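You operate a simulated robot arm through the tools that you are given. There is no shell and no other tool.

You run a simulated two-armed robot. Do the job below in one go: nothing can be reset, and whatever is moved stays where it is left.

JOB
Stop the pump unit for service: vent valve open, pipe link and tank cap on the mat.
Fine: the mat on the pump unit; red switch off first; leave the ballast knob alone.

Only the result counts: the job must be done as asked and must still hold three seconds after the hand-in. Knocking over, shifting, dropping, spilling or breaking anything else fails it. Lids that push on must go on centred and level and be pressed home; caps that screw on are set level and turned clockwise until they are tight.

ROBOT AND FRAMES
Two 7-joint arms with fingered hands on one trunk that stands fixed in place. Base frame: the origin is at the foot of the trunk, x ahead of it, y to its left, z up. Readings come in mm, rad, newtons and seconds.
The left shoulder is at [20, 208, 1341], the right one opposite. Each reaches about 1152 mm from its shoulder. Payload 5 kg a hand.
The TCP of each hand is the grasp point between the finger pads, 48 mm short of the fingertips. In the tool frame z runs along the fingers and y along their closing line. The gripper opens to 160 mm; its body begins 56 mm behind the TCP. The gripper is a hand of 4 fingers: y runs from the thumb to the fingers, the wrist lies at [-26, -142, -252] in the tool frame.
Orientation is told as [roll, pitch, yaw] about the base's x, y, z axes, in that order, counted from this pose: with the fingers straight down and the wrist toward the robot, the tool's x, y and z point along [0, 1, 0], [1, 0, 0] and [0, 0, -1] of the base frame.

CONTROLS
- The arms move only by the tool nudge_tool. It takes "left_steps", "right_steps" or both (then of equal length, played together; a hand with none holds still); each is a list that holds one entry, the list of rows, each a list of 6 numbers: the shift along the tool's x, y, z in mm, then the turn, a rotation vector about the tool's x, y, z in degrees. In form: [[[dx, dy, dz, ax, ay, az], ...]]. A call has 1 to 20 rows; each row is the pose to reach, as a shift and turn from the pose commanded when the call began, along the tool's axes at that moment. A row lasts 0.2 s, in which the tool goes at most 50 mm and 0.15 rad; a call with a longer step from one row to the next is refused whole. A pose out of reach is approached as far as the arm can. The call stops where the force on the tool passes 80 N (or 10 N more than at its start, if that is more) or the arm is blocked; 0.2 s more then pass. In this call time passes only in rows, and 0.2 s behind the last. It gives the time, the measured TCP pose, the force on the tool (base axes), the opening and the grip force at its end, in the units of the frame above (readings bear some noise), with the torque about the TCP (base axes, N m) and any sound that the robot's microphone picked up.
- Cameras (640 x 400 px; columns grow to the right, rows downward): "scene" is now at [96.5, -5.7, 1520.9]; the picture's right is [-0.06, -1.00, 0.00], its down [-0.65, 0.04, -0.76] and it looks along [0.76, -0.05, -0.65] (base axes); focal length 346 px, centre (320, 200). "left" rides on the left gripper at [-87, -132, -189] in its tool frame; the picture's right is [-0.83, -0.26, 0.49], its down [0.51, -0.71, 0.49] and it looks along [0.22, 0.66, 0.72] (tool axes); focal length 238 px, centre (320, 200). "right" rides on the right gripper at [87, -133, -189] in its tool frame; the picture's right is [-0.83, 0.26, -0.49], its down [-0.51, -0.71, 0.49] and it looks along [-0.22, 0.66, 0.72] (tool axes); focal length 238 px, centre (320, 200). There is no depth. A picture from a camera that has moved, and an enlarged one, comes with that camera's place and axes in the base frame and with its lens.
- capture(camera): a new picture of that camera. No time passes.
- slide_trunk(by): moves the trunk up (or, below 0, down) by that many mm; the arms and the scene camera ride with it, the base frame stays. It gives what a move gives, with no picture.
- finger_targets(index, middle, ring, thumb_bend, thumb_turn, hand): sets how far each is bent, from 0 (flat) to 1 (curled in); at 0.3 the hand is open as for a grip, at 0.7 the pads meet at the TCP. One left out holds its place. A second passes; each finger stops where it meets its share of the squeeze, and holds until it gets a number again. It is the only way to open and close the hand. It gives what a move gives, with no picture; readings hold the bend of each and the force on the fingers (four entries, about 0 where the hand has none), thumb and palm. thumb_turn goes from beside the hand (0) to across from the fingers (1), as for a grip.
- head_to(pan, tilt): turns the head with the scene camera to pan (to the left, within 1.501 rad either way) and tilt (down, from -0.506 to 1.204), counted from straight ahead of the robot. It gives what a move gives.
- enlarge(camera, box): a new picture of the part [left, top, right, bottom] of that camera's present view, enlarged. No time passes.
- finish_job(): hands the job in; it is judged then, once.

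Nothing tells you positions but the pictures and the camera data. Unless the task says otherwise, let go and move clear before handing in.

The tools are called as name(argument=value, ...) on one line, values as JSON. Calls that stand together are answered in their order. nudge_tool: Moves the arms, as the interface text tells. Its arguments: {"type":"object","properties":{"left_steps":{"type":"array","items":{"type":"array","items":{"type":"array","items":{"type":"number"}}}},"right_steps":{"type":"array","items":{"type":"array","items":{"type":"array","items":{"type":"number"}}}}},"required":[]} The other tools are called the same way: slide_trunk (by) moves the trunk up or down; finger_targets (index, middle, ring, thumb_bend, thumb_turn, hand) moves the fingers one by one; head_to (pan, tilt) turns the head that bears the scene camera; capture (camera) takes a picture; enlarge (camera, box) takes an enlarged picture of a part of a camera's view; finish_job () hands the job in.

At the start:

```text
clock: 0.0
left_eef_pos: [594.2, 290.0, 1246.4]
left_tcp_rot: [0.0, -0.001, -0.002]
left_wrist_force: [0.3, -0.5, -0.3]
left_moment: [0.04, 0.02, 0.02]
left_grip_width: 159.6
left_grip_force: 0.2
left_shape: jaw
left_bend: [0.3, 0.3, 0.3, 0.3, 0.98]
left_finger forces: [0.0, 0.0, 0.1, 0.0, 0.0, 0.1]
right_eef_pos: [602.8, -292.7, 1241.5]
right_tcp_rot: [-0.001, 0.0, 0.0]
right_wrist_force: [0.0, 0.1, 0.2]
right_moment: [-0.02, 0.0, 0.02]
right_grip_width: 159.7
right_grip_force: 0.1
right_shape: jaw
right_bend: [0.3, 0.3, 0.3, 0.3, 0.98]
right_finger forces: [0.1, 0.1, 0.0, 0.0, 0.0, 0.0]
trunk travel left (down, up): [-343.0, 347.0]
head pan, tilt (commanded): [-0.063, 0.712]
```

scene: 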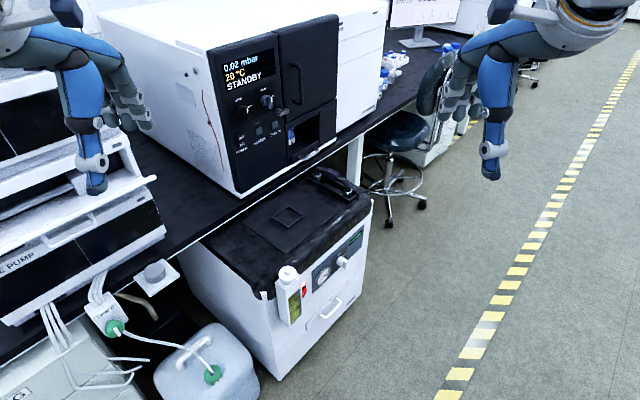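
right: 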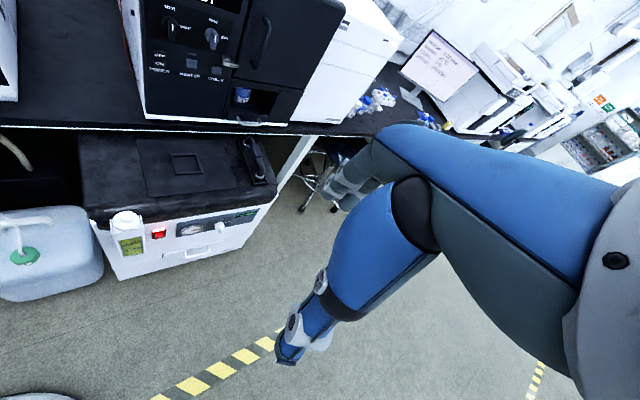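
left: 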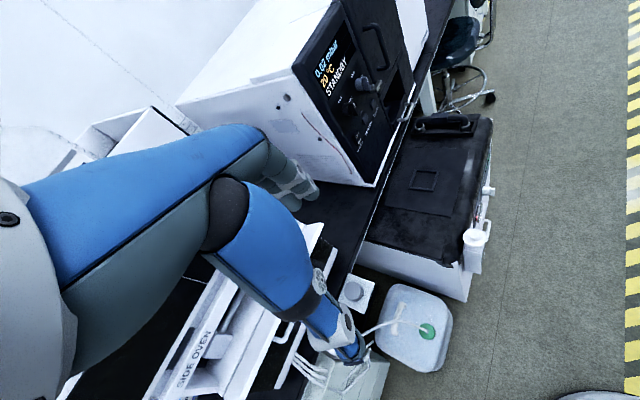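

I see a bench with an oven-like instrument at standby and, below the bench, a white pump unit with a black mat on top, a red switch on its front, and a white-capped bottle (tank). I'll enlarge views to identify the valve, pipe link, tank cap and knob.

enlarge(camera="scene", box=[170, 150, 400, 390])

enlarge(camera="scene", box=[260, 220, 380, 340])

enlarge(camera="right", box=[60, 120, 300, 290])

enlarge(camera="scene", box=[0, 240, 260, 400])

```text
1.67 times, centred on (285, 270) of scene
camera zoom: at [96.5, -5.7, 1520.9], right [-0.06, -1.0, 0.0], down [-0.65, 0.04, -0.76], along [0.76, -0.05, -0.65], focal length 577 px, centre (378, 83)
```

zoom: 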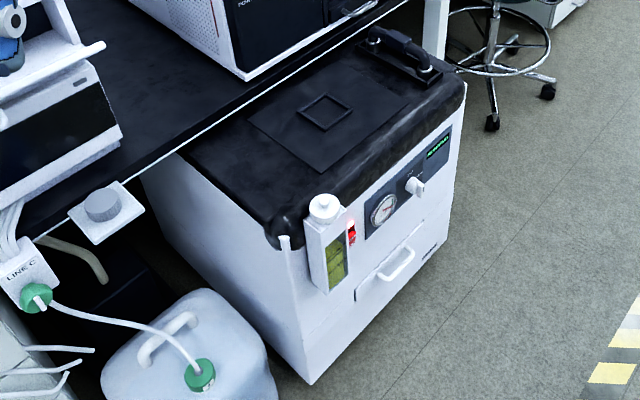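

```text
3.33 times, centred on (320, 280) of scene
camera zoom: at [96.5, -5.7, 1520.9], right [-0.06, -1.0, 0.0], down [-0.65, 0.04, -0.76], along [0.76, -0.05, -0.65], focal length 1154 px, centre (320, -67)
```

zoom: 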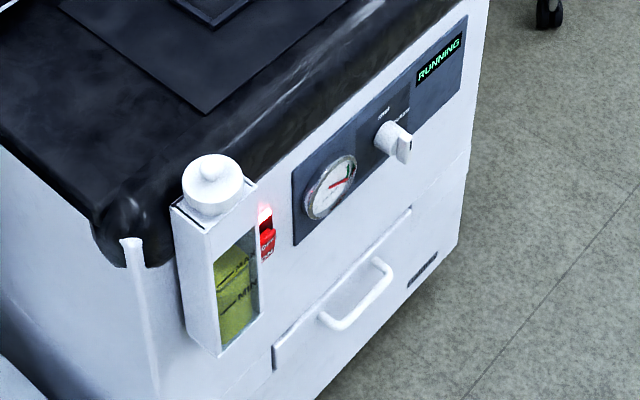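

```text
2.35 times, centred on (180, 205) of right
camera zoom: at [468.3, -206.4, 1429.8], right [0.26, -0.83, 0.49], down [-0.71, -0.51, -0.49], along [0.66, -0.22, -0.72], focal length 561 px, centre (649, 188)
```

zoom: 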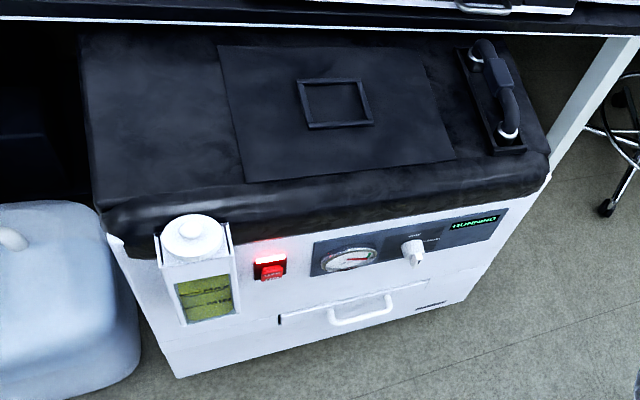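

```text
2.46 times, centred on (130, 320) of scene
camera zoom: at [96.5, -5.7, 1520.9], right [-0.06, -1.0, 0.0], down [-0.65, 0.04, -0.76], along [0.76, -0.05, -0.65], focal length 852 px, centre (788, -95)
```

zoom: 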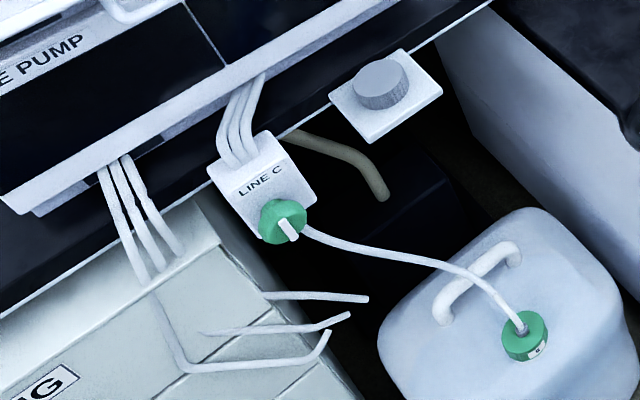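

The pump unit shows RUNNING; there's a red switch, gauge, a knob on its panel, an oil tank with white cap and a black arched pipe piece on top. I need to read the labels to tell the vent valve from the ballast knob.

enlarge(camera="scene", box=[210, 50, 340, 165])

enlarge(camera="scene", box=[320, 225, 375, 275])

enlarge(camera="right", box=[180, 200, 270, 260])

enlarge(camera="right", box=[140, 0, 300, 130])

enlarge(camera="scene", box=[300, 160, 370, 220])

enlarge(camera="right", box=[220, 120, 290, 200])

```text
3.48 times, centred on (275, 108) of scene
camera zoom: at [96.5, -5.7, 1520.9], right [-0.06, -1.0, 0.0], down [-0.65, 0.04, -0.76], along [0.76, -0.05, -0.65], focal length 1204 px, centre (476, 522)
```

zoom: 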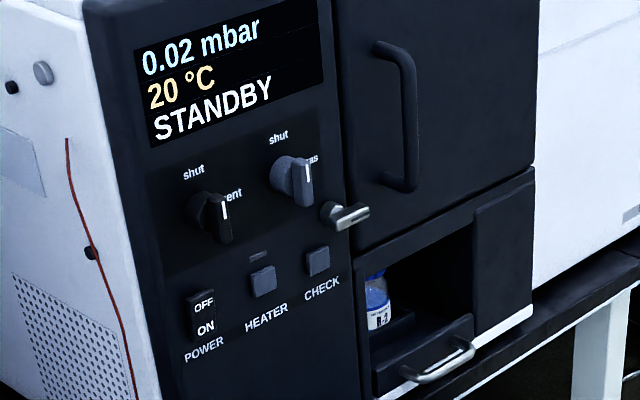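

```text
8.00 times, centred on (348, 250) of scene
camera zoom: at [96.5, -5.7, 1520.9], right [-0.06, -1.0, 0.0], down [-0.65, 0.04, -0.76], along [0.76, -0.05, -0.65], focal length 2769 px, centre (100, -200)
```

zoom: 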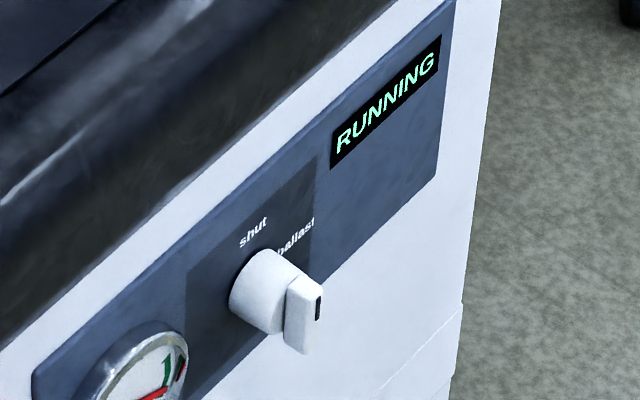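

```text
6.67 times, centred on (225, 230) of right
camera zoom: at [468.3, -206.4, 1429.8], right [0.26, -0.83, 0.49], down [-0.71, -0.51, -0.49], along [0.66, -0.22, -0.72], focal length 1589 px, centre (953, 0)
```

zoom: 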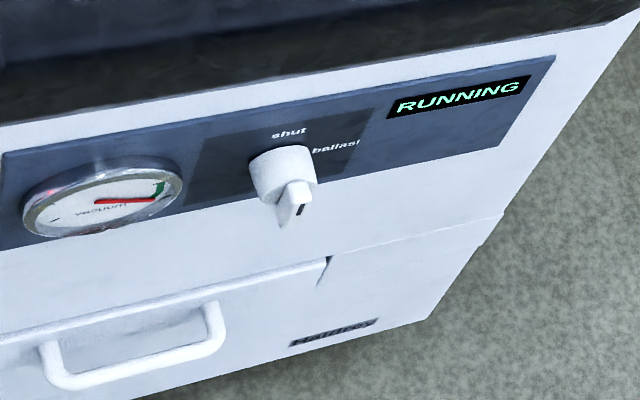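

```text
3.08 times, centred on (220, 65) of right
camera zoom: at [468.3, -206.4, 1429.8], right [0.26, -0.83, 0.49], down [-0.71, -0.51, -0.49], along [0.66, -0.22, -0.72], focal length 733 px, centre (628, 615)
```

zoom: 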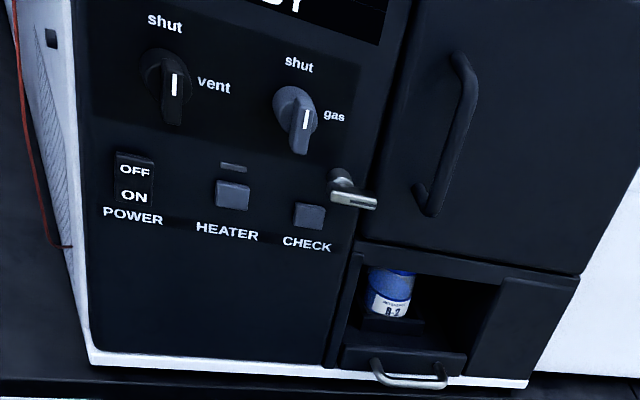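

```text
6.67 times, centred on (335, 190) of scene
camera zoom: at [96.5, -5.7, 1520.9], right [-0.06, -1.0, 0.0], down [-0.65, 0.04, -0.76], along [0.76, -0.05, -0.65], focal length 2307 px, centre (220, 267)
```

zoom: 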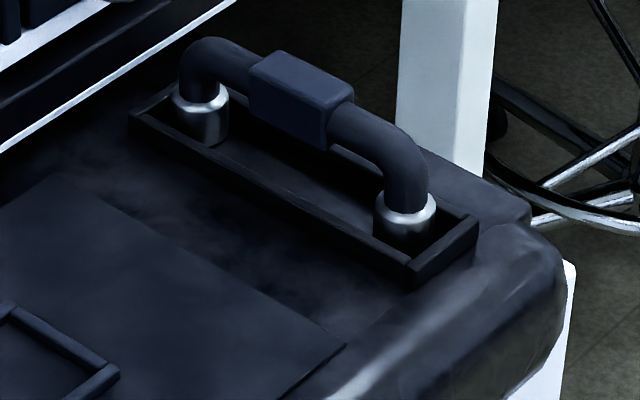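

```text
5.00 times, centred on (255, 160) of right
camera zoom: at [468.3, -206.4, 1429.8], right [0.26, -0.83, 0.49], down [-0.71, -0.51, -0.49], along [0.66, -0.22, -0.72], focal length 1192 px, centre (645, 400)
```

zoom: 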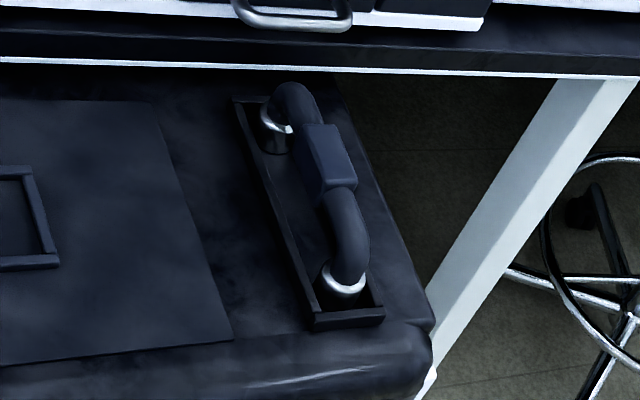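

The vent valve is the black shut/vent knob on the oven panel (about [1005,148,1072]); ballast is the white knob on the pump (leave it). The pump front faces roughly [-0.7,-0.7], with its switch near [767,4,553], cap near [709,48,711], link block near [1121,-115,755], and the mat on top at z≈690. I'll look closer at the switch, cap and knob.

enlarge(camera="right", box=[100, 200, 190, 260])

enlarge(camera="scene", box=[270, 255, 320, 300])

enlarge(camera="scene", box=[235, 85, 285, 125])

enlarge(camera="left", box=[300, 60, 520, 320])

enlarge(camera="left", box=[200, 200, 420, 400])

```text
6.67 times, centred on (145, 230) of right
camera zoom: at [468.3, -206.4, 1429.8], right [0.26, -0.83, 0.49], down [-0.71, -0.51, -0.49], along [0.66, -0.22, -0.72], focal length 1589 px, centre (1487, 0)
```

zoom: 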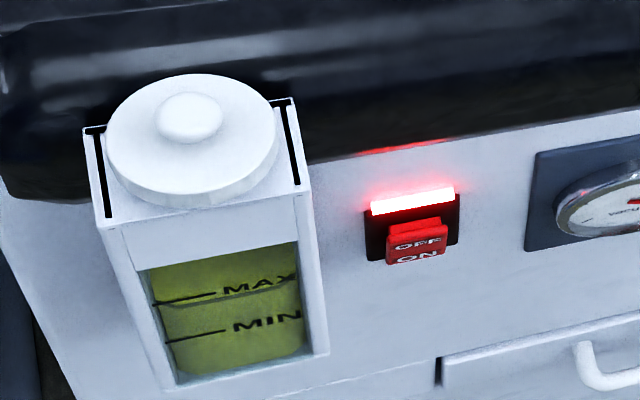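

```text
8.89 times, centred on (295, 278) of scene
camera zoom: at [96.5, -5.7, 1520.9], right [-0.06, -1.0, 0.0], down [-0.65, 0.04, -0.76], along [0.76, -0.05, -0.65], focal length 3076 px, centre (542, -489)
```

zoom: 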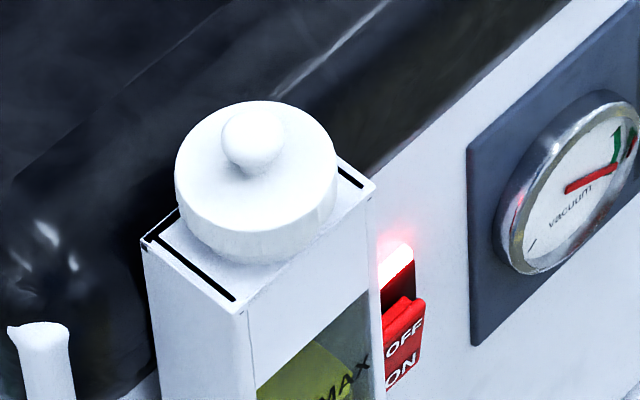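

```text
10.00 times, centred on (260, 105) of scene
camera zoom: at [96.5, -5.7, 1520.9], right [-0.06, -1.0, 0.0], down [-0.65, 0.04, -0.76], along [0.76, -0.05, -0.65], focal length 3461 px, centre (920, 1150)
```

zoom: 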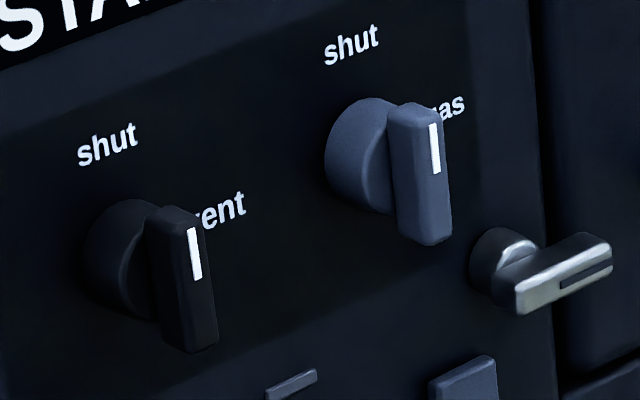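

```text
1.54 times, centred on (410, 190) of left
camera zoom: at [463.1, 202.6, 1434.1], right [-0.26, -0.83, -0.49], down [-0.71, 0.51, -0.49], along [0.66, 0.22, -0.72], focal length 367 px, centre (182, 215)
```

zoom: 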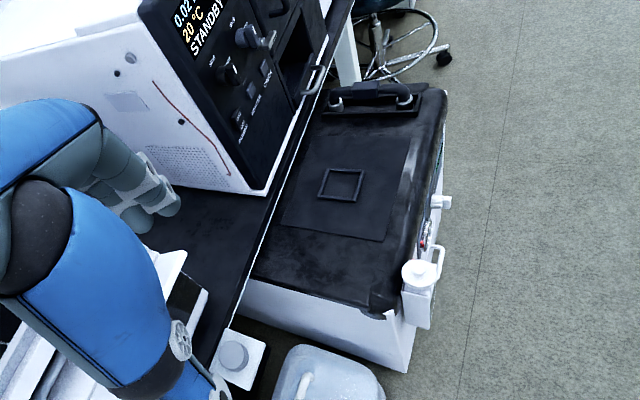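

```text
2.00 times, centred on (310, 300) of left
camera zoom: at [463.1, 202.6, 1434.1], right [-0.26, -0.83, -0.49], down [-0.71, 0.51, -0.49], along [0.66, 0.22, -0.72], focal length 477 px, centre (340, 0)
```

zoom: 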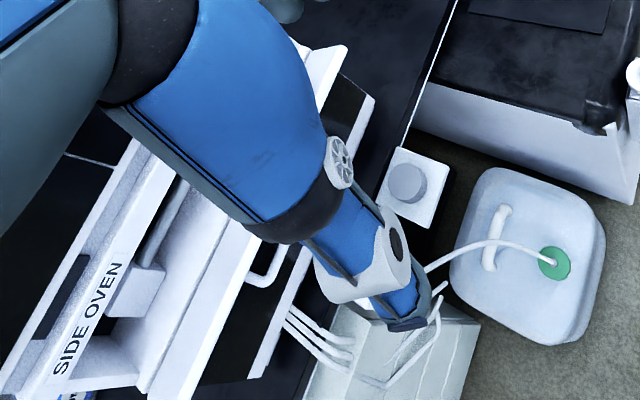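

The red rocker has OFF on top and ON below, with its lamp lit; the cap is a round white knob-topped lid on the oil tank. Before lowering the trunk I'll check what is on the left and right of the robot.

head_to(pan=0.7, tilt=0.8)

capture(camera="scene")

head_to(pan=0.0, tilt=1.15)

capture(camera="scene")

```text
clock: 1.1
left_eef_pos: [595.6, 288.2, 1246.0]
left_tcp_rot: [0.001, -0.002, -0.003]
left_wrist_force: [0.1, -0.7, 0.1]
left_moment: [-0.03, 0.02, -0.01]
left_grip_width: 159.7
left_grip_force: 0.1
left_shape: jaw
left_bend: [0.3, 0.3, 0.3, 0.3, 0.98]
left_finger forces: [0.1, 0.1, 0.0, 0.0, 0.0, 0.1]
right_eef_pos: [599.6, -293.3, 1241.8]
right_tcp_rot: [0.0, -0.001, 0.0]
right_wrist_force: [-0.5, 1.0, -0.1]
right_moment: [-0.03, 0.01, -0.02]
right_grip_width: 159.7
right_grip_force: 0.0
right_shape: jaw
right_bend: [0.3, 0.3, 0.3, 0.3, 0.98]
right_finger forces: [0.0, 0.1, 0.1, 0.1, 0.0, 0.0]
trunk travel left (down, up): [-343.0, 347.0]
head pan, tilt (commanded): [0.7, 0.799]
```

```text
taken
camera scene: at [74.0, 51.4, 1513.7], right [0.64, -0.77, 0.0], down [-0.55, -0.46, -0.7], along [0.53, 0.45, -0.72], focal length 346 px, centre (320, 200)
```

scene: 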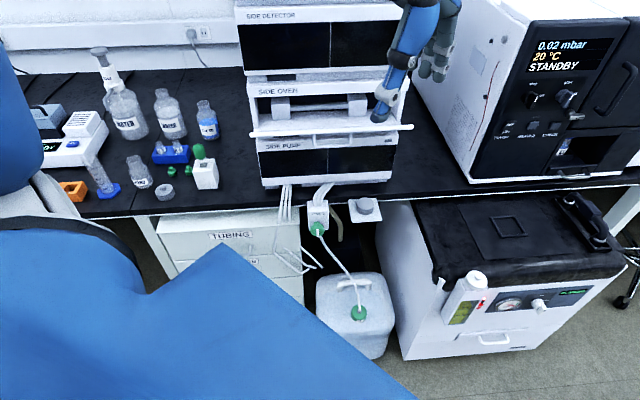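

```text
clock: 2.2
left_eef_pos: [595.1, 289.5, 1247.3]
left_tcp_rot: [0.001, 0.0, -0.001]
left_wrist_force: [0.1, 0.5, 0.7]
left_moment: [0.02, -0.01, 0.0]
left_grip_width: 159.7
left_grip_force: 0.1
left_shape: jaw
left_bend: [0.3, 0.3, 0.3, 0.3, 0.98]
left_finger forces: [0.0, 0.1, 0.0, 0.1, 0.1, 0.0]
right_eef_pos: [601.7, -293.4, 1240.9]
right_tcp_rot: [0.0, 0.001, 0.002]
right_wrist_force: [-0.3, 0.1, 0.0]
right_moment: [0.03, 0.01, -0.02]
right_grip_width: 159.7
right_grip_force: 0.1
right_shape: jaw
right_bend: [0.3, 0.3, 0.3, 0.3, 0.98]
right_finger forces: [0.1, 0.1, 0.0, 0.0, 0.1, 0.0]
trunk travel left (down, up): [-343.0, 347.0]
head pan, tilt (commanded): [0.0, 1.15]
```

```text
taken
camera scene: at [71.8, -0.4, 1488.9], right [0.0, -1.0, 0.0], down [-0.91, 0.0, -0.41], along [0.41, 0.0, -0.91], focal length 346 px, centre (320, 200)
```

scene: 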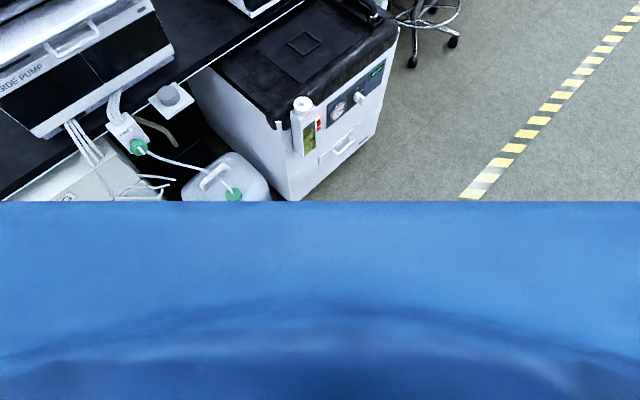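

The bench edge and side units lie ahead-left of the left hand with clearance (their front line is about x+y≈1130), so lowering the trunk looks safe. I lower it in two stages and check.

slide_trunk(by=-170)

head_to(pan=0.3, tilt=0.6)

capture(camera="scene")

capture(camera="left")

capture(camera="right")

```text
clock: 4.1
left_eef_pos: [596.0, 290.1, 1076.1]
left_tcp_rot: [-0.001, 0.0, 0.0]
left_wrist_force: [0.0, 0.0, 0.4]
left_moment: [0.01, 0.01, -0.02]
left_grip_width: 159.4
left_grip_force: 0.1
left_shape: jaw
left_bend: [0.3, 0.3, 0.3, 0.3, 0.98]
left_finger forces: [0.1, 0.0, 0.0, 0.0, 0.0, 0.0]
right_eef_pos: [601.5, -293.8, 1071.9]
right_tcp_rot: [0.0, 0.001, 0.0]
right_wrist_force: [0.7, -0.3, 0.1]
right_moment: [-0.03, -0.01, -0.03]
right_grip_width: 159.8
right_grip_force: 0.0
right_shape: jaw
right_bend: [0.3, 0.3, 0.3, 0.3, 0.98]
right_finger forces: [0.0, 0.0, 0.0, 0.0, 0.1, 0.0]
trunk travel left (down, up): [-173.0, 517.0]
head pan, tilt (commanded): [0.0, 1.15]
```

```text
clock: 5.1
left_eef_pos: [594.7, 288.0, 1075.9]
left_tcp_rot: [0.0, 0.001, 0.0]
left_wrist_force: [0.3, 0.0, 0.5]
left_moment: [0.03, 0.0, 0.03]
left_grip_width: 159.7
left_grip_force: 0.2
left_shape: jaw
left_bend: [0.3, 0.3, 0.3, 0.3, 0.98]
left_finger forces: [0.1, 0.0, 0.0, 0.1, 0.0, 0.0]
right_eef_pos: [600.8, -294.5, 1070.7]
right_tcp_rot: [0.0, 0.0, 0.001]
right_wrist_force: [1.1, 1.9, -0.3]
right_moment: [0.04, -0.04, 0.03]
right_grip_width: 159.7
right_grip_force: 0.1
right_shape: jaw
right_bend: [0.3, 0.3, 0.3, 0.3, 0.98]
right_finger forces: [0.0, 0.1, 0.1, 0.0, 0.0, 0.1]
trunk travel left (down, up): [-173.0, 517.0]
head pan, tilt (commanded): [0.3, 0.6]
```

```text
taken
camera scene: at [96.6, 25.6, 1360.5], right [0.3, -0.96, 0.0], down [-0.54, -0.17, -0.82], along [0.79, 0.24, -0.57], focal length 346 px, centre (320, 200)
```

scene: 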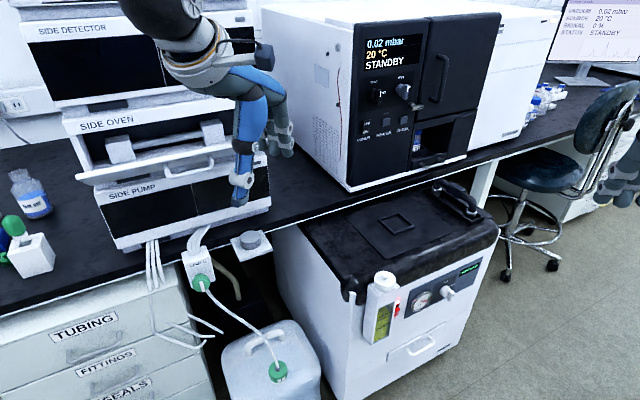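

```text
taken
camera left: at [463.0, 202.6, 1264.1], right [-0.26, -0.83, -0.49], down [-0.71, 0.51, -0.49], along [0.66, 0.22, -0.72], focal length 238 px, centre (320, 200)
```

left: 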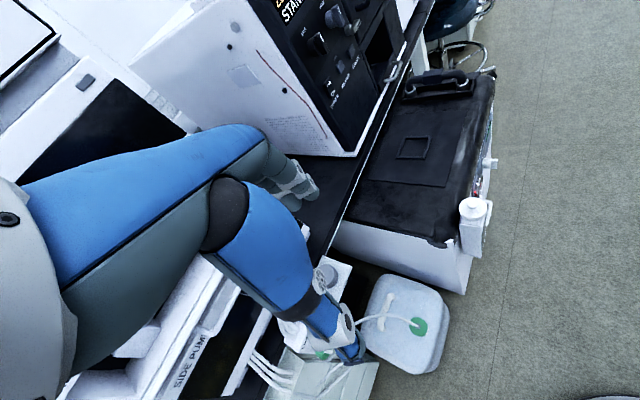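

```text
taken
camera right: at [468.2, -206.4, 1259.8], right [0.26, -0.83, 0.49], down [-0.71, -0.51, -0.49], along [0.66, -0.22, -0.72], focal length 238 px, centre (320, 200)
```

right: 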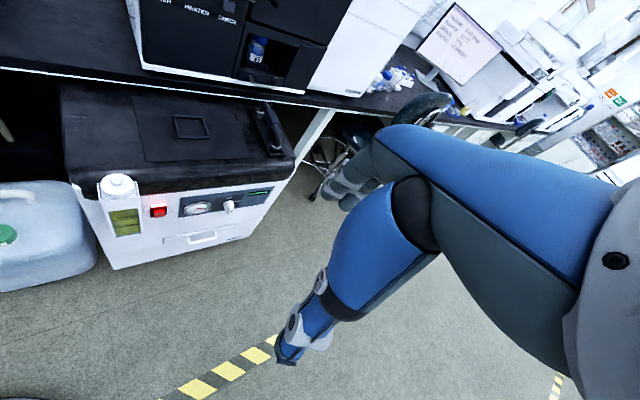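

The left hand hangs somewhat close to the side units, so I draw it back toward the robot before lowering further.

nudge_tool(left_steps=[[[0, -40, 0, 0, 0, 0], [0, -80, 0, 0, 0, 0], [0, -120, 0, 0, 0, 0]]])

slide_trunk(by=-170)

capture(camera="scene")

capture(camera="right")

```text
clock: 6.1
left_eef_pos: [457.0, 313.1, 1031.4]
left_tcp_rot: [0.029, 0.16, -0.039]
left_wrist_force: [1.1, -0.9, -0.4]
left_moment: [0.07, 0.26, 0.01]
left_grip_width: 159.7
left_grip_force: 0.2
left_shape: jaw
left_bend: [0.3, 0.3, 0.3, 0.3, 0.98]
left_finger forces: [0.1, 0.0, 0.0, 0.1, 0.0, 0.0]
left hand out of reach, approached as far as the arm can: row 1, 2, 3
right_eef_pos: [604.4, -295.5, 1069.7]
right_tcp_rot: [0.0, 0.002, -0.001]
right_wrist_force: [2.8, -0.7, -1.8]
right_moment: [0.05, 0.19, 0.03]
right_grip_width: 159.9
right_grip_force: 0.1
right_shape: jaw
right_bend: [0.3, 0.3, 0.3, 0.3, 0.98]
right_finger forces: [0.1, 0.0, 0.0, 0.0, 0.0, 0.1]
trunk travel left (down, up): [-173.0, 517.0]
head pan, tilt (commanded): [0.3, 0.6]
stopped in row 3 (left hand): the arm was blocked; the commanded pose is now the measured one
```

```text
clock: 8.0
left_eef_pos: [455.6, 315.4, 862.8]
left_tcp_rot: [0.03, 0.158, -0.04]
left_wrist_force: [-0.4, -0.1, 0.1]
left_moment: [-0.02, -0.02, 0.02]
left_grip_width: 159.7
left_grip_force: 0.0
left_shape: jaw
left_bend: [0.3, 0.3, 0.3, 0.3, 0.98]
left_finger forces: [0.1, 0.0, 0.0, 0.0, 0.0, 0.0]
right_eef_pos: [600.8, -293.1, 904.0]
right_tcp_rot: [0.0, 0.0, 0.0]
right_wrist_force: [-0.4, 0.3, -0.3]
right_moment: [-0.04, -0.03, 0.0]
right_grip_width: 159.9
right_grip_force: 0.0
right_shape: jaw
right_bend: [0.3, 0.3, 0.3, 0.3, 0.98]
right_finger forces: [0.0, 0.0, 0.0, 0.1, 0.0, 0.0]
trunk travel left (down, up): [-3.0, 687.0]
head pan, tilt (commanded): [0.3, 0.6]
```

```text
taken
camera scene: at [96.4, 25.6, 1190.8], right [0.3, -0.96, 0.0], down [-0.54, -0.17, -0.82], along [0.79, 0.24, -0.57], focal length 346 px, centre (320, 200)
```

scene: 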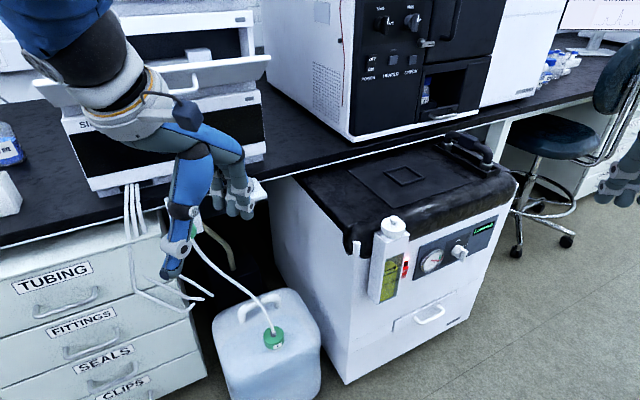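

```text
taken
camera right: at [467.4, -206.8, 1091.1], right [0.26, -0.83, 0.49], down [-0.71, -0.51, -0.49], along [0.66, -0.22, -0.72], focal length 238 px, centre (320, 200)
```

right: 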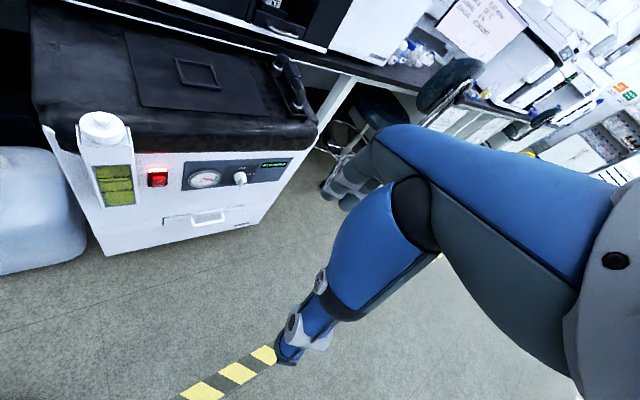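

The trunk is down and all views are clear. Next I zoom in on the switch and cap from both cameras for precise positions, and curl the right-hand fingers so that the straight thumb can press the switch.

enlarge(camera="scene", box=[360, 210, 480, 310])

enlarge(camera="right", box=[70, 100, 190, 210])

finger_targets(hand="right", index=1.0, middle=1.0, ring=1.0)

capture(camera="right")

```text
4.00 times, centred on (420, 260) of scene
camera zoom: at [96.4, 25.6, 1190.8], right [0.3, -0.96, 0.0], down [-0.54, -0.17, -0.82], along [0.79, 0.24, -0.57], focal length 1384 px, centre (-80, -40)
```

zoom: 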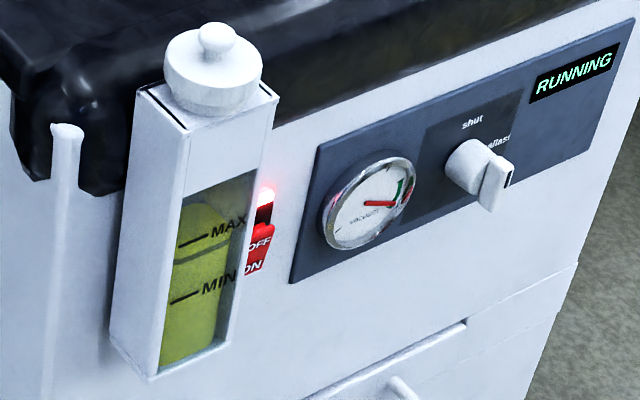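

```text
3.64 times, centred on (130, 155) of right
camera zoom: at [467.4, -206.8, 1091.1], right [0.26, -0.83, 0.49], down [-0.71, -0.51, -0.49], along [0.66, -0.22, -0.72], focal length 867 px, centre (1011, 364)
```

zoom: 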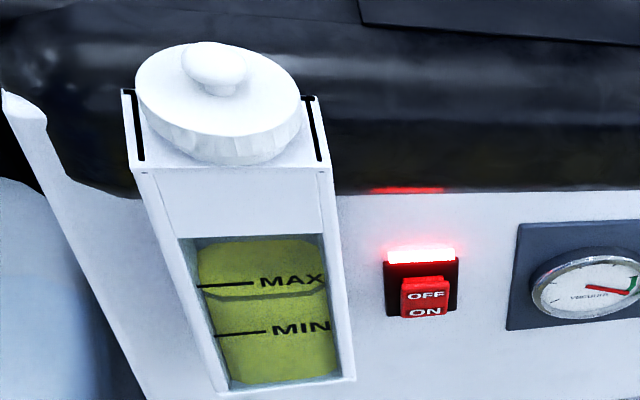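

```text
clock: 9.0
left_eef_pos: [453.8, 315.7, 861.3]
left_tcp_rot: [0.029, 0.157, -0.037]
left_wrist_force: [-0.2, 0.0, 0.0]
left_moment: [-0.02, -0.02, 0.01]
left_grip_width: 160.0
left_grip_force: 0.1
left_shape: jaw
left_bend: [0.3, 0.3, 0.3, 0.3, 0.98]
left_finger forces: [0.1, 0.1, 0.0, 0.0, 0.0, 0.0]
right_eef_pos: [600.9, -294.0, 902.6]
right_tcp_rot: [0.0, -0.001, 0.0]
right_wrist_force: [0.2, 0.4, 0.0]
right_moment: [-0.01, 0.01, 0.01]
right_grip_width: 104.8
right_grip_force: 0.0
right_shape: fingers
right_bend: [0.98, 1.0, 1.0, 0.3, 0.98]
right_finger forces: [0.0, 0.0, 0.0, 0.0, 0.1, 0.1]
trunk travel left (down, up): [-3.0, 687.0]
head pan, tilt (commanded): [0.3, 0.6]
```

```text
taken
camera right: at [467.4, -206.8, 1090.7], right [0.26, -0.83, 0.49], down [-0.71, -0.51, -0.49], along [0.66, -0.22, -0.72], focal length 238 px, centre (320, 200)
```

right: 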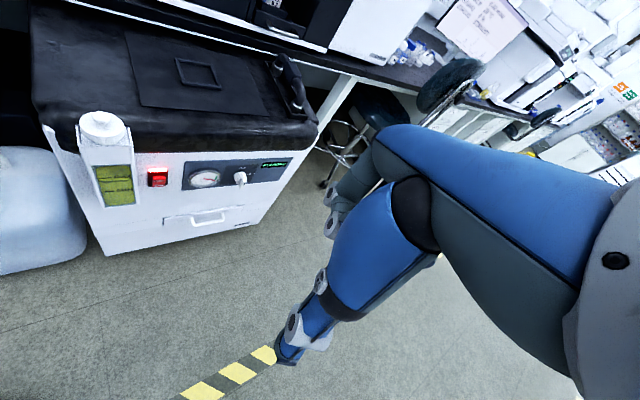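

The switch's OFF half lies about [765,3,538]. I turn the head to the right hand to see the shape of its curled fingers and thumb.

head_to(pan=-0.4, tilt=0.4)

capture(camera="scene")

capture(camera="left")

```text
clock: 10.1
left_eef_pos: [454.9, 316.6, 862.1]
left_tcp_rot: [0.029, 0.158, -0.037]
left_wrist_force: [0.5, -0.5, -0.8]
left_moment: [-0.01, -0.03, 0.01]
left_grip_width: 159.8
left_grip_force: 0.2
left_shape: jaw
left_bend: [0.3, 0.3, 0.3, 0.3, 0.98]
left_finger forces: [0.0, 0.0, 0.1, 0.1, 0.0, 0.1]
right_eef_pos: [600.5, -293.8, 904.1]
right_tcp_rot: [0.001, -0.001, 0.0]
right_wrist_force: [0.1, 0.0, 1.1]
right_moment: [0.03, 0.0, 0.0]
right_grip_width: 111.5
right_grip_force: 0.0
right_shape: fingers
right_bend: [1.0, 1.0, 1.0, 0.3, 0.98]
right_finger forces: [0.0, 0.0, 0.0, 0.0, 0.0, 0.0]
trunk travel left (down, up): [-3.0, 687.0]
head pan, tilt (commanded): [-0.4, 0.4]
```

```text
taken
camera scene: at [97.5, -36.5, 1208.8], right [-0.39, -0.92, 0.0], down [-0.36, 0.15, -0.92], along [0.85, -0.36, -0.39], focal length 346 px, centre (320, 200)
```

scene: 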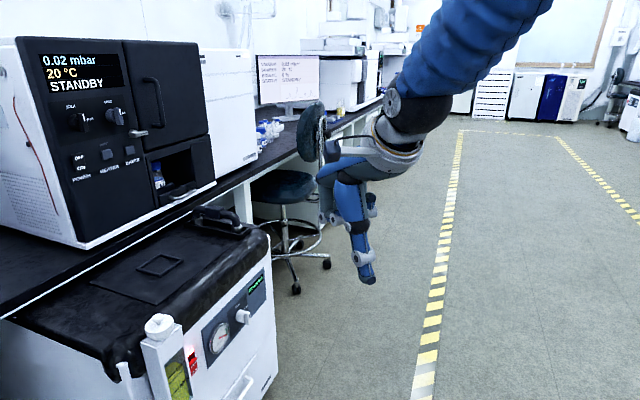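

```text
taken
camera left: at [349.7, 228.1, 1065.6], right [-0.37, -0.81, -0.46], down [-0.75, 0.55, -0.36], along [0.54, 0.22, -0.81], focal length 238 px, centre (320, 200)
```

left: 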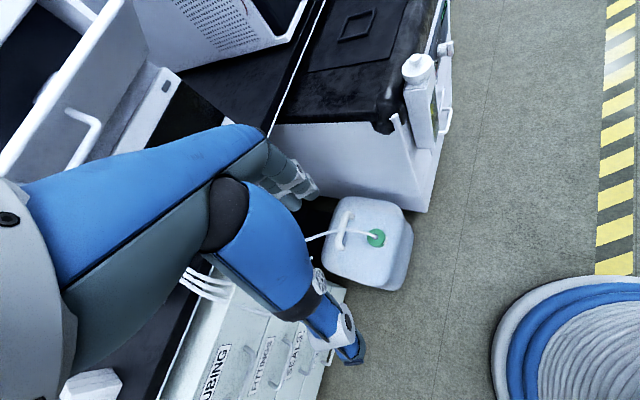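

enlarge(camera="scene", box=[290, 80, 450, 300])

finger_targets(hand="right", index=0.0, middle=1.0, ring=1.0, thumb_bend=1.0)

enlarge(camera="scene", box=[290, 80, 450, 300])

capture(camera="right")

```text
1.82 times, centred on (370, 190) of scene
camera zoom: at [97.5, -36.5, 1208.8], right [-0.39, -0.92, 0.0], down [-0.36, 0.15, -0.92], along [0.85, -0.36, -0.39], focal length 629 px, centre (229, 218)
```

zoom: 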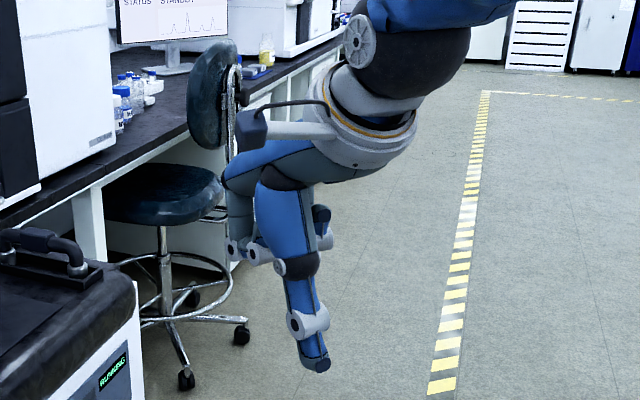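

```text
clock: 11.1
left_eef_pos: [454.7, 316.6, 861.9]
left_tcp_rot: [0.03, 0.157, -0.038]
left_wrist_force: [-0.2, 0.3, -0.3]
left_moment: [-0.03, 0.01, 0.0]
left_grip_width: 160.0
left_grip_force: 0.0
left_shape: jaw
left_bend: [0.3, 0.3, 0.3, 0.3, 0.98]
left_finger forces: [0.1, 0.0, 0.0, 0.0, 0.0, 0.1]
right_eef_pos: [600.3, -293.8, 902.8]
right_tcp_rot: [0.0, -0.003, 0.001]
right_wrist_force: [-0.6, 0.2, 0.1]
right_moment: [0.0, -0.01, 0.01]
right_grip_width: 9.0
right_grip_force: 0.0
right_shape: fingers
right_bend: [1.0, 1.0, 1.0, 0.96, 0.97]
right_finger forces: [0.0, 0.0, 0.0, 0.1, 0.1, 0.0]
trunk travel left (down, up): [-3.0, 687.0]
head pan, tilt (commanded): [-0.4, 0.4]
```

```text
1.82 times, centred on (370, 190) of scene
camera zoom: at [97.5, -36.6, 1208.8], right [-0.39, -0.92, 0.0], down [-0.36, 0.15, -0.92], along [0.85, -0.36, -0.39], focal length 629 px, centre (229, 218)
```

zoom: 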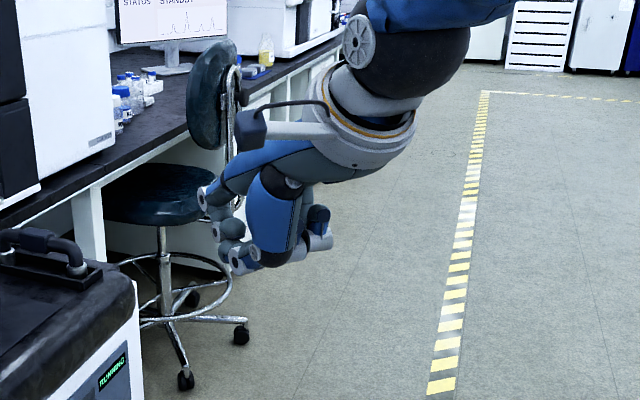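

```text
taken
camera right: at [467.5, -206.8, 1090.7], right [0.26, -0.83, 0.49], down [-0.71, -0.51, -0.49], along [0.66, -0.22, -0.72], focal length 238 px, centre (320, 200)
```

right: 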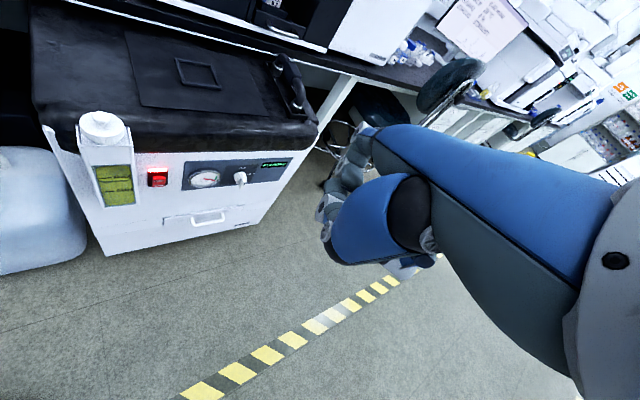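

The hand makes a fist with the thumb extending about 100 mm beyond the curled fingers, which suits a thumb press. I straighten the thumb again and turn the right hand to face the pump front.

finger_targets(hand="right", index=1.0, middle=1.0, ring=1.0, thumb_bend=0.3)

nudge_tool(right_steps=[[[0, 0, 0, 0, 0, -7.5], [0, 0, 10, 0, 0, -15], [0, 0, 30, 0, 0, -22.5], [0, 0, 50, 0, 0, -30], [0, 0, 70, 0, 0, -37.5], [0, 0, 90, 0, 0, -45]]])

nudge_tool(right_steps=[[[0, 0, 0, -8, 0, 0], [0, 0, 0, -16, 0, 0], [0, 0, 0, -24, 0, 0], [0, 0, 0, -32, 0, 0], [0, 0, 0, -40, 0, 0], [0, 0, 0, -48, 0, 0], [0, 0, 0, -56, 0, 0], [0, 0, 0, -64, 0, 0], [0, 0, 0, -72, 0, 0], [0, 0, 0, -80, 0, 0], [0, 0, 0, -85, 0, 0]]])

capture(camera="scene")

capture(camera="right")

```text
clock: 12.1
left_eef_pos: [453.7, 316.7, 862.0]
left_tcp_rot: [0.032, 0.156, -0.038]
left_wrist_force: [-0.1, -1.2, 0.0]
left_moment: [-0.05, 0.0, 0.02]
left_grip_width: 159.8
left_grip_force: 0.1
left_shape: jaw
left_bend: [0.3, 0.3, 0.3, 0.3, 0.98]
left_finger forces: [0.0, 0.0, 0.1, 0.1, 0.0, 0.0]
right_eef_pos: [599.6, -295.7, 902.6]
right_tcp_rot: [-0.001, -0.002, -0.001]
right_wrist_force: [0.5, 0.9, -0.2]
right_moment: [0.02, -0.03, -0.01]
right_grip_width: 111.7
right_grip_force: 0.1
right_shape: fingers
right_bend: [1.0, 1.0, 1.0, 0.3, 0.97]
right_finger forces: [0.1, 0.0, 0.1, 0.1, 0.0, 0.0]
trunk travel left (down, up): [-3.0, 687.0]
head pan, tilt (commanded): [-0.4, 0.4]
```

```text
clock: 13.5
left_eef_pos: [456.5, 315.2, 862.4]
left_tcp_rot: [0.03, 0.159, -0.038]
left_wrist_force: [-0.3, -1.0, -0.3]
left_moment: [0.02, 0.04, -0.01]
left_grip_width: 159.8
left_grip_force: 0.0
left_shape: jaw
left_bend: [0.3, 0.3, 0.3, 0.3, 0.98]
left_finger forces: [0.0, 0.0, 0.0, 0.1, 0.1, 0.1]
right_eef_pos: [601.1, -294.5, 811.4]
right_tcp_rot: [-0.003, -0.002, 0.786]
right_wrist_force: [0.6, -0.3, 0.4]
right_moment: [0.01, 0.01, 0.04]
right_grip_width: 111.8
right_grip_force: 0.1
right_shape: fingers
right_bend: [1.0, 1.0, 1.0, 0.3, 0.97]
right_finger forces: [0.0, 0.1, 0.1, 0.0, 0.1, 0.0]
trunk travel left (down, up): [-3.0, 687.0]
head pan, tilt (commanded): [-0.4, 0.4]
```

```text
clock: 16.1
left_eef_pos: [455.5, 315.7, 862.0]
left_tcp_rot: [0.029, 0.157, -0.04]
left_wrist_force: [-0.8, 0.8, 1.3]
left_moment: [-0.09, -0.04, -0.01]
left_grip_width: 159.8
left_grip_force: 0.1
left_shape: jaw
left_bend: [0.3, 0.3, 0.3, 0.3, 0.98]
left_finger forces: [0.1, 0.0, 0.0, 0.0, 0.0, 0.0]
right_eef_pos: [627.7, -294.5, 1051.3]
right_tcp_rot: [-2.188, -1.231, 2.961]
right_wrist_force: [-1.1, -0.6, 1.6]
right_moment: [-0.07, 0.1, -0.12]
right_grip_width: 111.9
right_grip_force: 0.1
right_shape: fingers
right_bend: [1.0, 1.0, 1.0, 0.3, 0.98]
right_finger forces: [0.1, 0.0, 0.0, 0.0, 0.0, 0.0]
right hand out of reach, approached as far as the arm can: row 5, 6
trunk travel left (down, up): [-3.0, 687.0]
head pan, tilt (commanded): [-0.4, 0.4]
stopped in row 11 (right hand): the arm was blocked; the commanded pose is now the measured one
```

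```text
taken
camera scene: at [96.9, -36.3, 1209.1], right [-0.39, -0.92, 0.0], down [-0.36, 0.15, -0.92], along [0.85, -0.36, -0.39], focal length 346 px, centre (320, 200)
```

scene: 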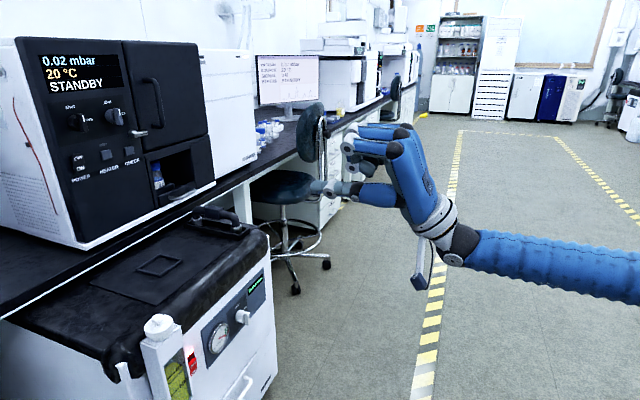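

```text
taken
camera right: at [485.7, -374.1, 865.2], right [0.13, -0.92, 0.38], down [0.9, -0.06, -0.44], along [0.42, 0.39, 0.82], focal length 238 px, centre (320, 200)
```

right: 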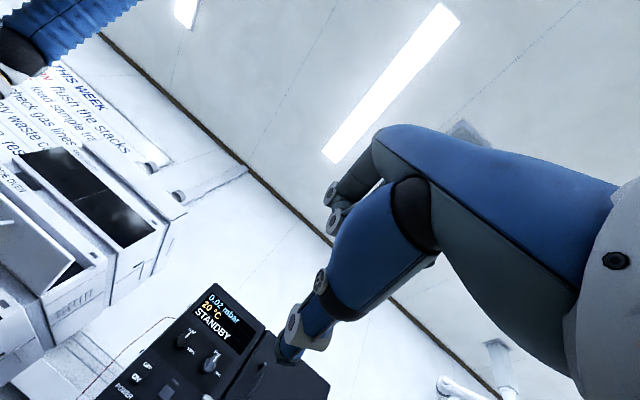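

The straight "fingers-up" wrist posture is at the arm's limit, so it swung off to [628,-294,1051] (nothing touched). I switch to a handshake-like posture (thumb on the left, wrist left, pointing into the pump and 30° down), moving to a free spot at about [700,-250,800].

nudge_tool(right_steps=[[[4, -18, 2, 2.66, -2.09, 7.21], [7, -37, 5, 5.33, -4.19, 14.43], [11, -55, 7, 7.99, -6.28, 21.64], [15, -74, 9, 10.66, -8.37, 28.86], [19, -92, 11, 13.32, -10.46, 36.07], [22, -110, 14, 15.99, -12.56, 43.29], [26, -129, 16, 18.65, -14.65, 50.5], [30, -147, 18, 21.31, -16.74, 57.71], [33, -166, 20, 23.98, -18.84, 64.93], [37, -184, 23, 26.64, -20.93, 72.14], [41, -202, 25, 29.31, -23.02, 79.36], [45, -221, 27, 31.97, -25.11, 86.57], [48, -239, 30, 34.64, -27.21, 93.79], [52, -258, 32, 37.3, -29.3, 101]]])

capture(camera="scene")

capture(camera="right")

```text
clock: 19.3
left_eef_pos: [456.0, 316.3, 861.2]
left_tcp_rot: [0.028, 0.158, -0.041]
left_wrist_force: [-0.4, -1.4, -0.3]
left_moment: [0.1, 0.02, -0.04]
left_grip_width: 159.8
left_grip_force: 0.2
left_shape: jaw
left_bend: [0.3, 0.3, 0.3, 0.3, 0.97]
left_finger forces: [0.0, 0.0, 0.0, 0.0, 0.1, 0.0]
right_eef_pos: [588.9, -287.9, 588.7]
right_tcp_rot: [0.948, 0.093, -0.747]
right_wrist_force: [-0.1, -0.1, -0.9]
right_moment: [0.11, -0.09, 0.08]
right_grip_width: 112.0
right_grip_force: 0.0
right_shape: fingers
right_bend: [1.0, 1.0, 1.0, 0.3, 0.98]
right_finger forces: [0.0, 0.0, 0.0, 0.0, 0.0, 0.1]
right hand out of reach, approached as far as the arm can: row 3, 4, 5, 6, 7, 8, 9, 10, 11, 12, 13, 14
trunk travel left (down, up): [-3.0, 687.0]
head pan, tilt (commanded): [-0.4, 0.4]
stopped in row 14 (right hand): the arm was blocked; the commanded pose is now the measured one
```

```text
taken
camera scene: at [97.7, -35.8, 1208.6], right [-0.39, -0.92, 0.0], down [-0.36, 0.15, -0.92], along [0.85, -0.36, -0.39], focal length 346 px, centre (320, 200)
```

scene: 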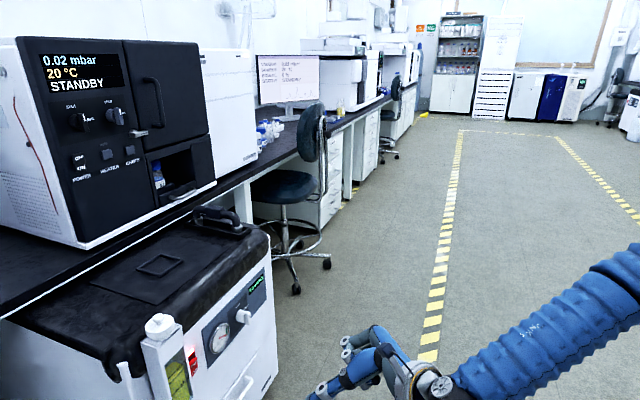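

```text
taken
camera right: at [434.4, -283.7, 780.9], right [-0.44, -0.8, -0.42], down [-0.5, 0.6, -0.63], along [0.75, -0.07, -0.66], focal length 238 px, centre (320, 200)
```

right: 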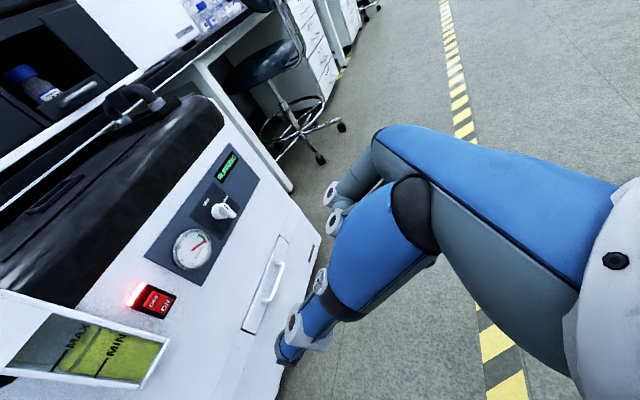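

The hand is now at [589,-288,589] in nearly the posture I wanted, pointing toward the pump's front; the wrist camera confirms the switch at about [764,4,537]. I bring the thumb tip to ~60 mm in front of the switch.

nudge_tool(right_steps=[[[20, 4, 34, 0, 0, 0], [41, 8, 68, 0, 0, 0], [61, 12, 101, 0, 0, 0], [82, 17, 135, 0, 0, 0], [102, 21, 169, 0, 0, 0], [122, 25, 203, 0, 0, 0]]])

capture(camera="right")

head_to(pan=0.1, tilt=0.65)

capture(camera="scene")

```text
clock: 20.9
left_eef_pos: [456.6, 316.0, 860.0]
left_tcp_rot: [0.026, 0.159, -0.045]
left_wrist_force: [1.9, -2.5, 0.9]
left_moment: [0.26, 0.27, -0.05]
left_grip_width: 160.1
left_grip_force: 0.0
left_shape: jaw
left_bend: [0.3, 0.3, 0.3, 0.3, 0.98]
left_finger forces: [0.0, 0.1, 0.0, 0.0, 0.1, 0.0]
right_eef_pos: [805.6, -366.4, 599.2]
right_tcp_rot: [0.99, 0.216, -0.951]
right_wrist_force: [-0.5, -2.7, -0.8]
right_moment: [0.21, -0.01, 0.31]
right_grip_width: 111.7
right_grip_force: 0.0
right_shape: fingers
right_bend: [1.0, 1.0, 1.0, 0.3, 0.97]
right_finger forces: [0.1, 0.0, 0.0, 0.0, 0.0, 0.1]
right hand out of reach, approached as far as the arm can: row 1, 2, 3, 4, 5, 6
trunk travel left (down, up): [-3.0, 687.0]
head pan, tilt (commanded): [-0.4, 0.4]
stopped in row 6 (right hand): the arm was blocked; the commanded pose is now the measured one
```

```text
taken
camera right: at [661.9, -355.2, 799.6], right [-0.61, -0.63, -0.48], down [-0.38, 0.76, -0.52], along [0.69, -0.14, -0.71], focal length 238 px, centre (320, 200)
```

right: 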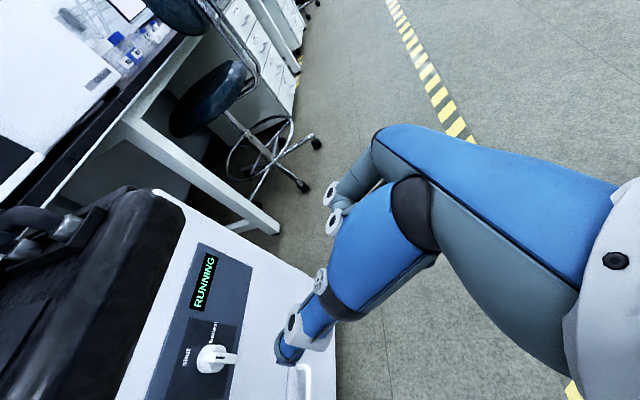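

```text
clock: 21.8
left_eef_pos: [454.5, 315.5, 863.2]
left_tcp_rot: [0.031, 0.156, -0.039]
left_wrist_force: [-0.3, 0.2, 0.4]
left_moment: [0.04, 0.01, 0.02]
left_grip_width: 160.0
left_grip_force: 0.0
left_shape: jaw
left_bend: [0.3, 0.3, 0.3, 0.3, 0.98]
left_finger forces: [0.1, 0.0, 0.0, 0.0, 0.1, 0.0]
right_eef_pos: [807.0, -360.3, 600.8]
right_tcp_rot: [0.991, 0.219, -0.942]
right_wrist_force: [-0.8, -0.7, 0.5]
right_moment: [-0.01, -0.02, 0.02]
right_grip_width: 111.8
right_grip_force: 0.0
right_shape: fingers
right_bend: [1.0, 1.0, 1.0, 0.3, 0.97]
right_finger forces: [0.0, 0.0, 0.0, 0.1, 0.0, 0.1]
trunk travel left (down, up): [-3.0, 687.0]
head pan, tilt (commanded): [0.099, 0.649]
```

```text
taken
camera scene: at [98.6, 8.0, 1186.3], right [0.1, -1.0, 0.0], down [-0.6, -0.06, -0.8], along [0.79, 0.08, -0.6], focal length 346 px, centre (320, 200)
```

scene: 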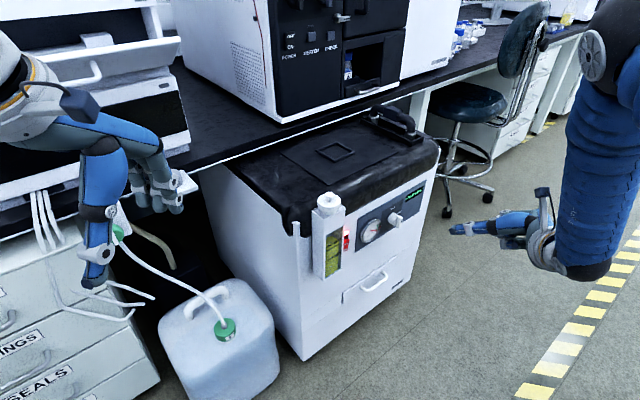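

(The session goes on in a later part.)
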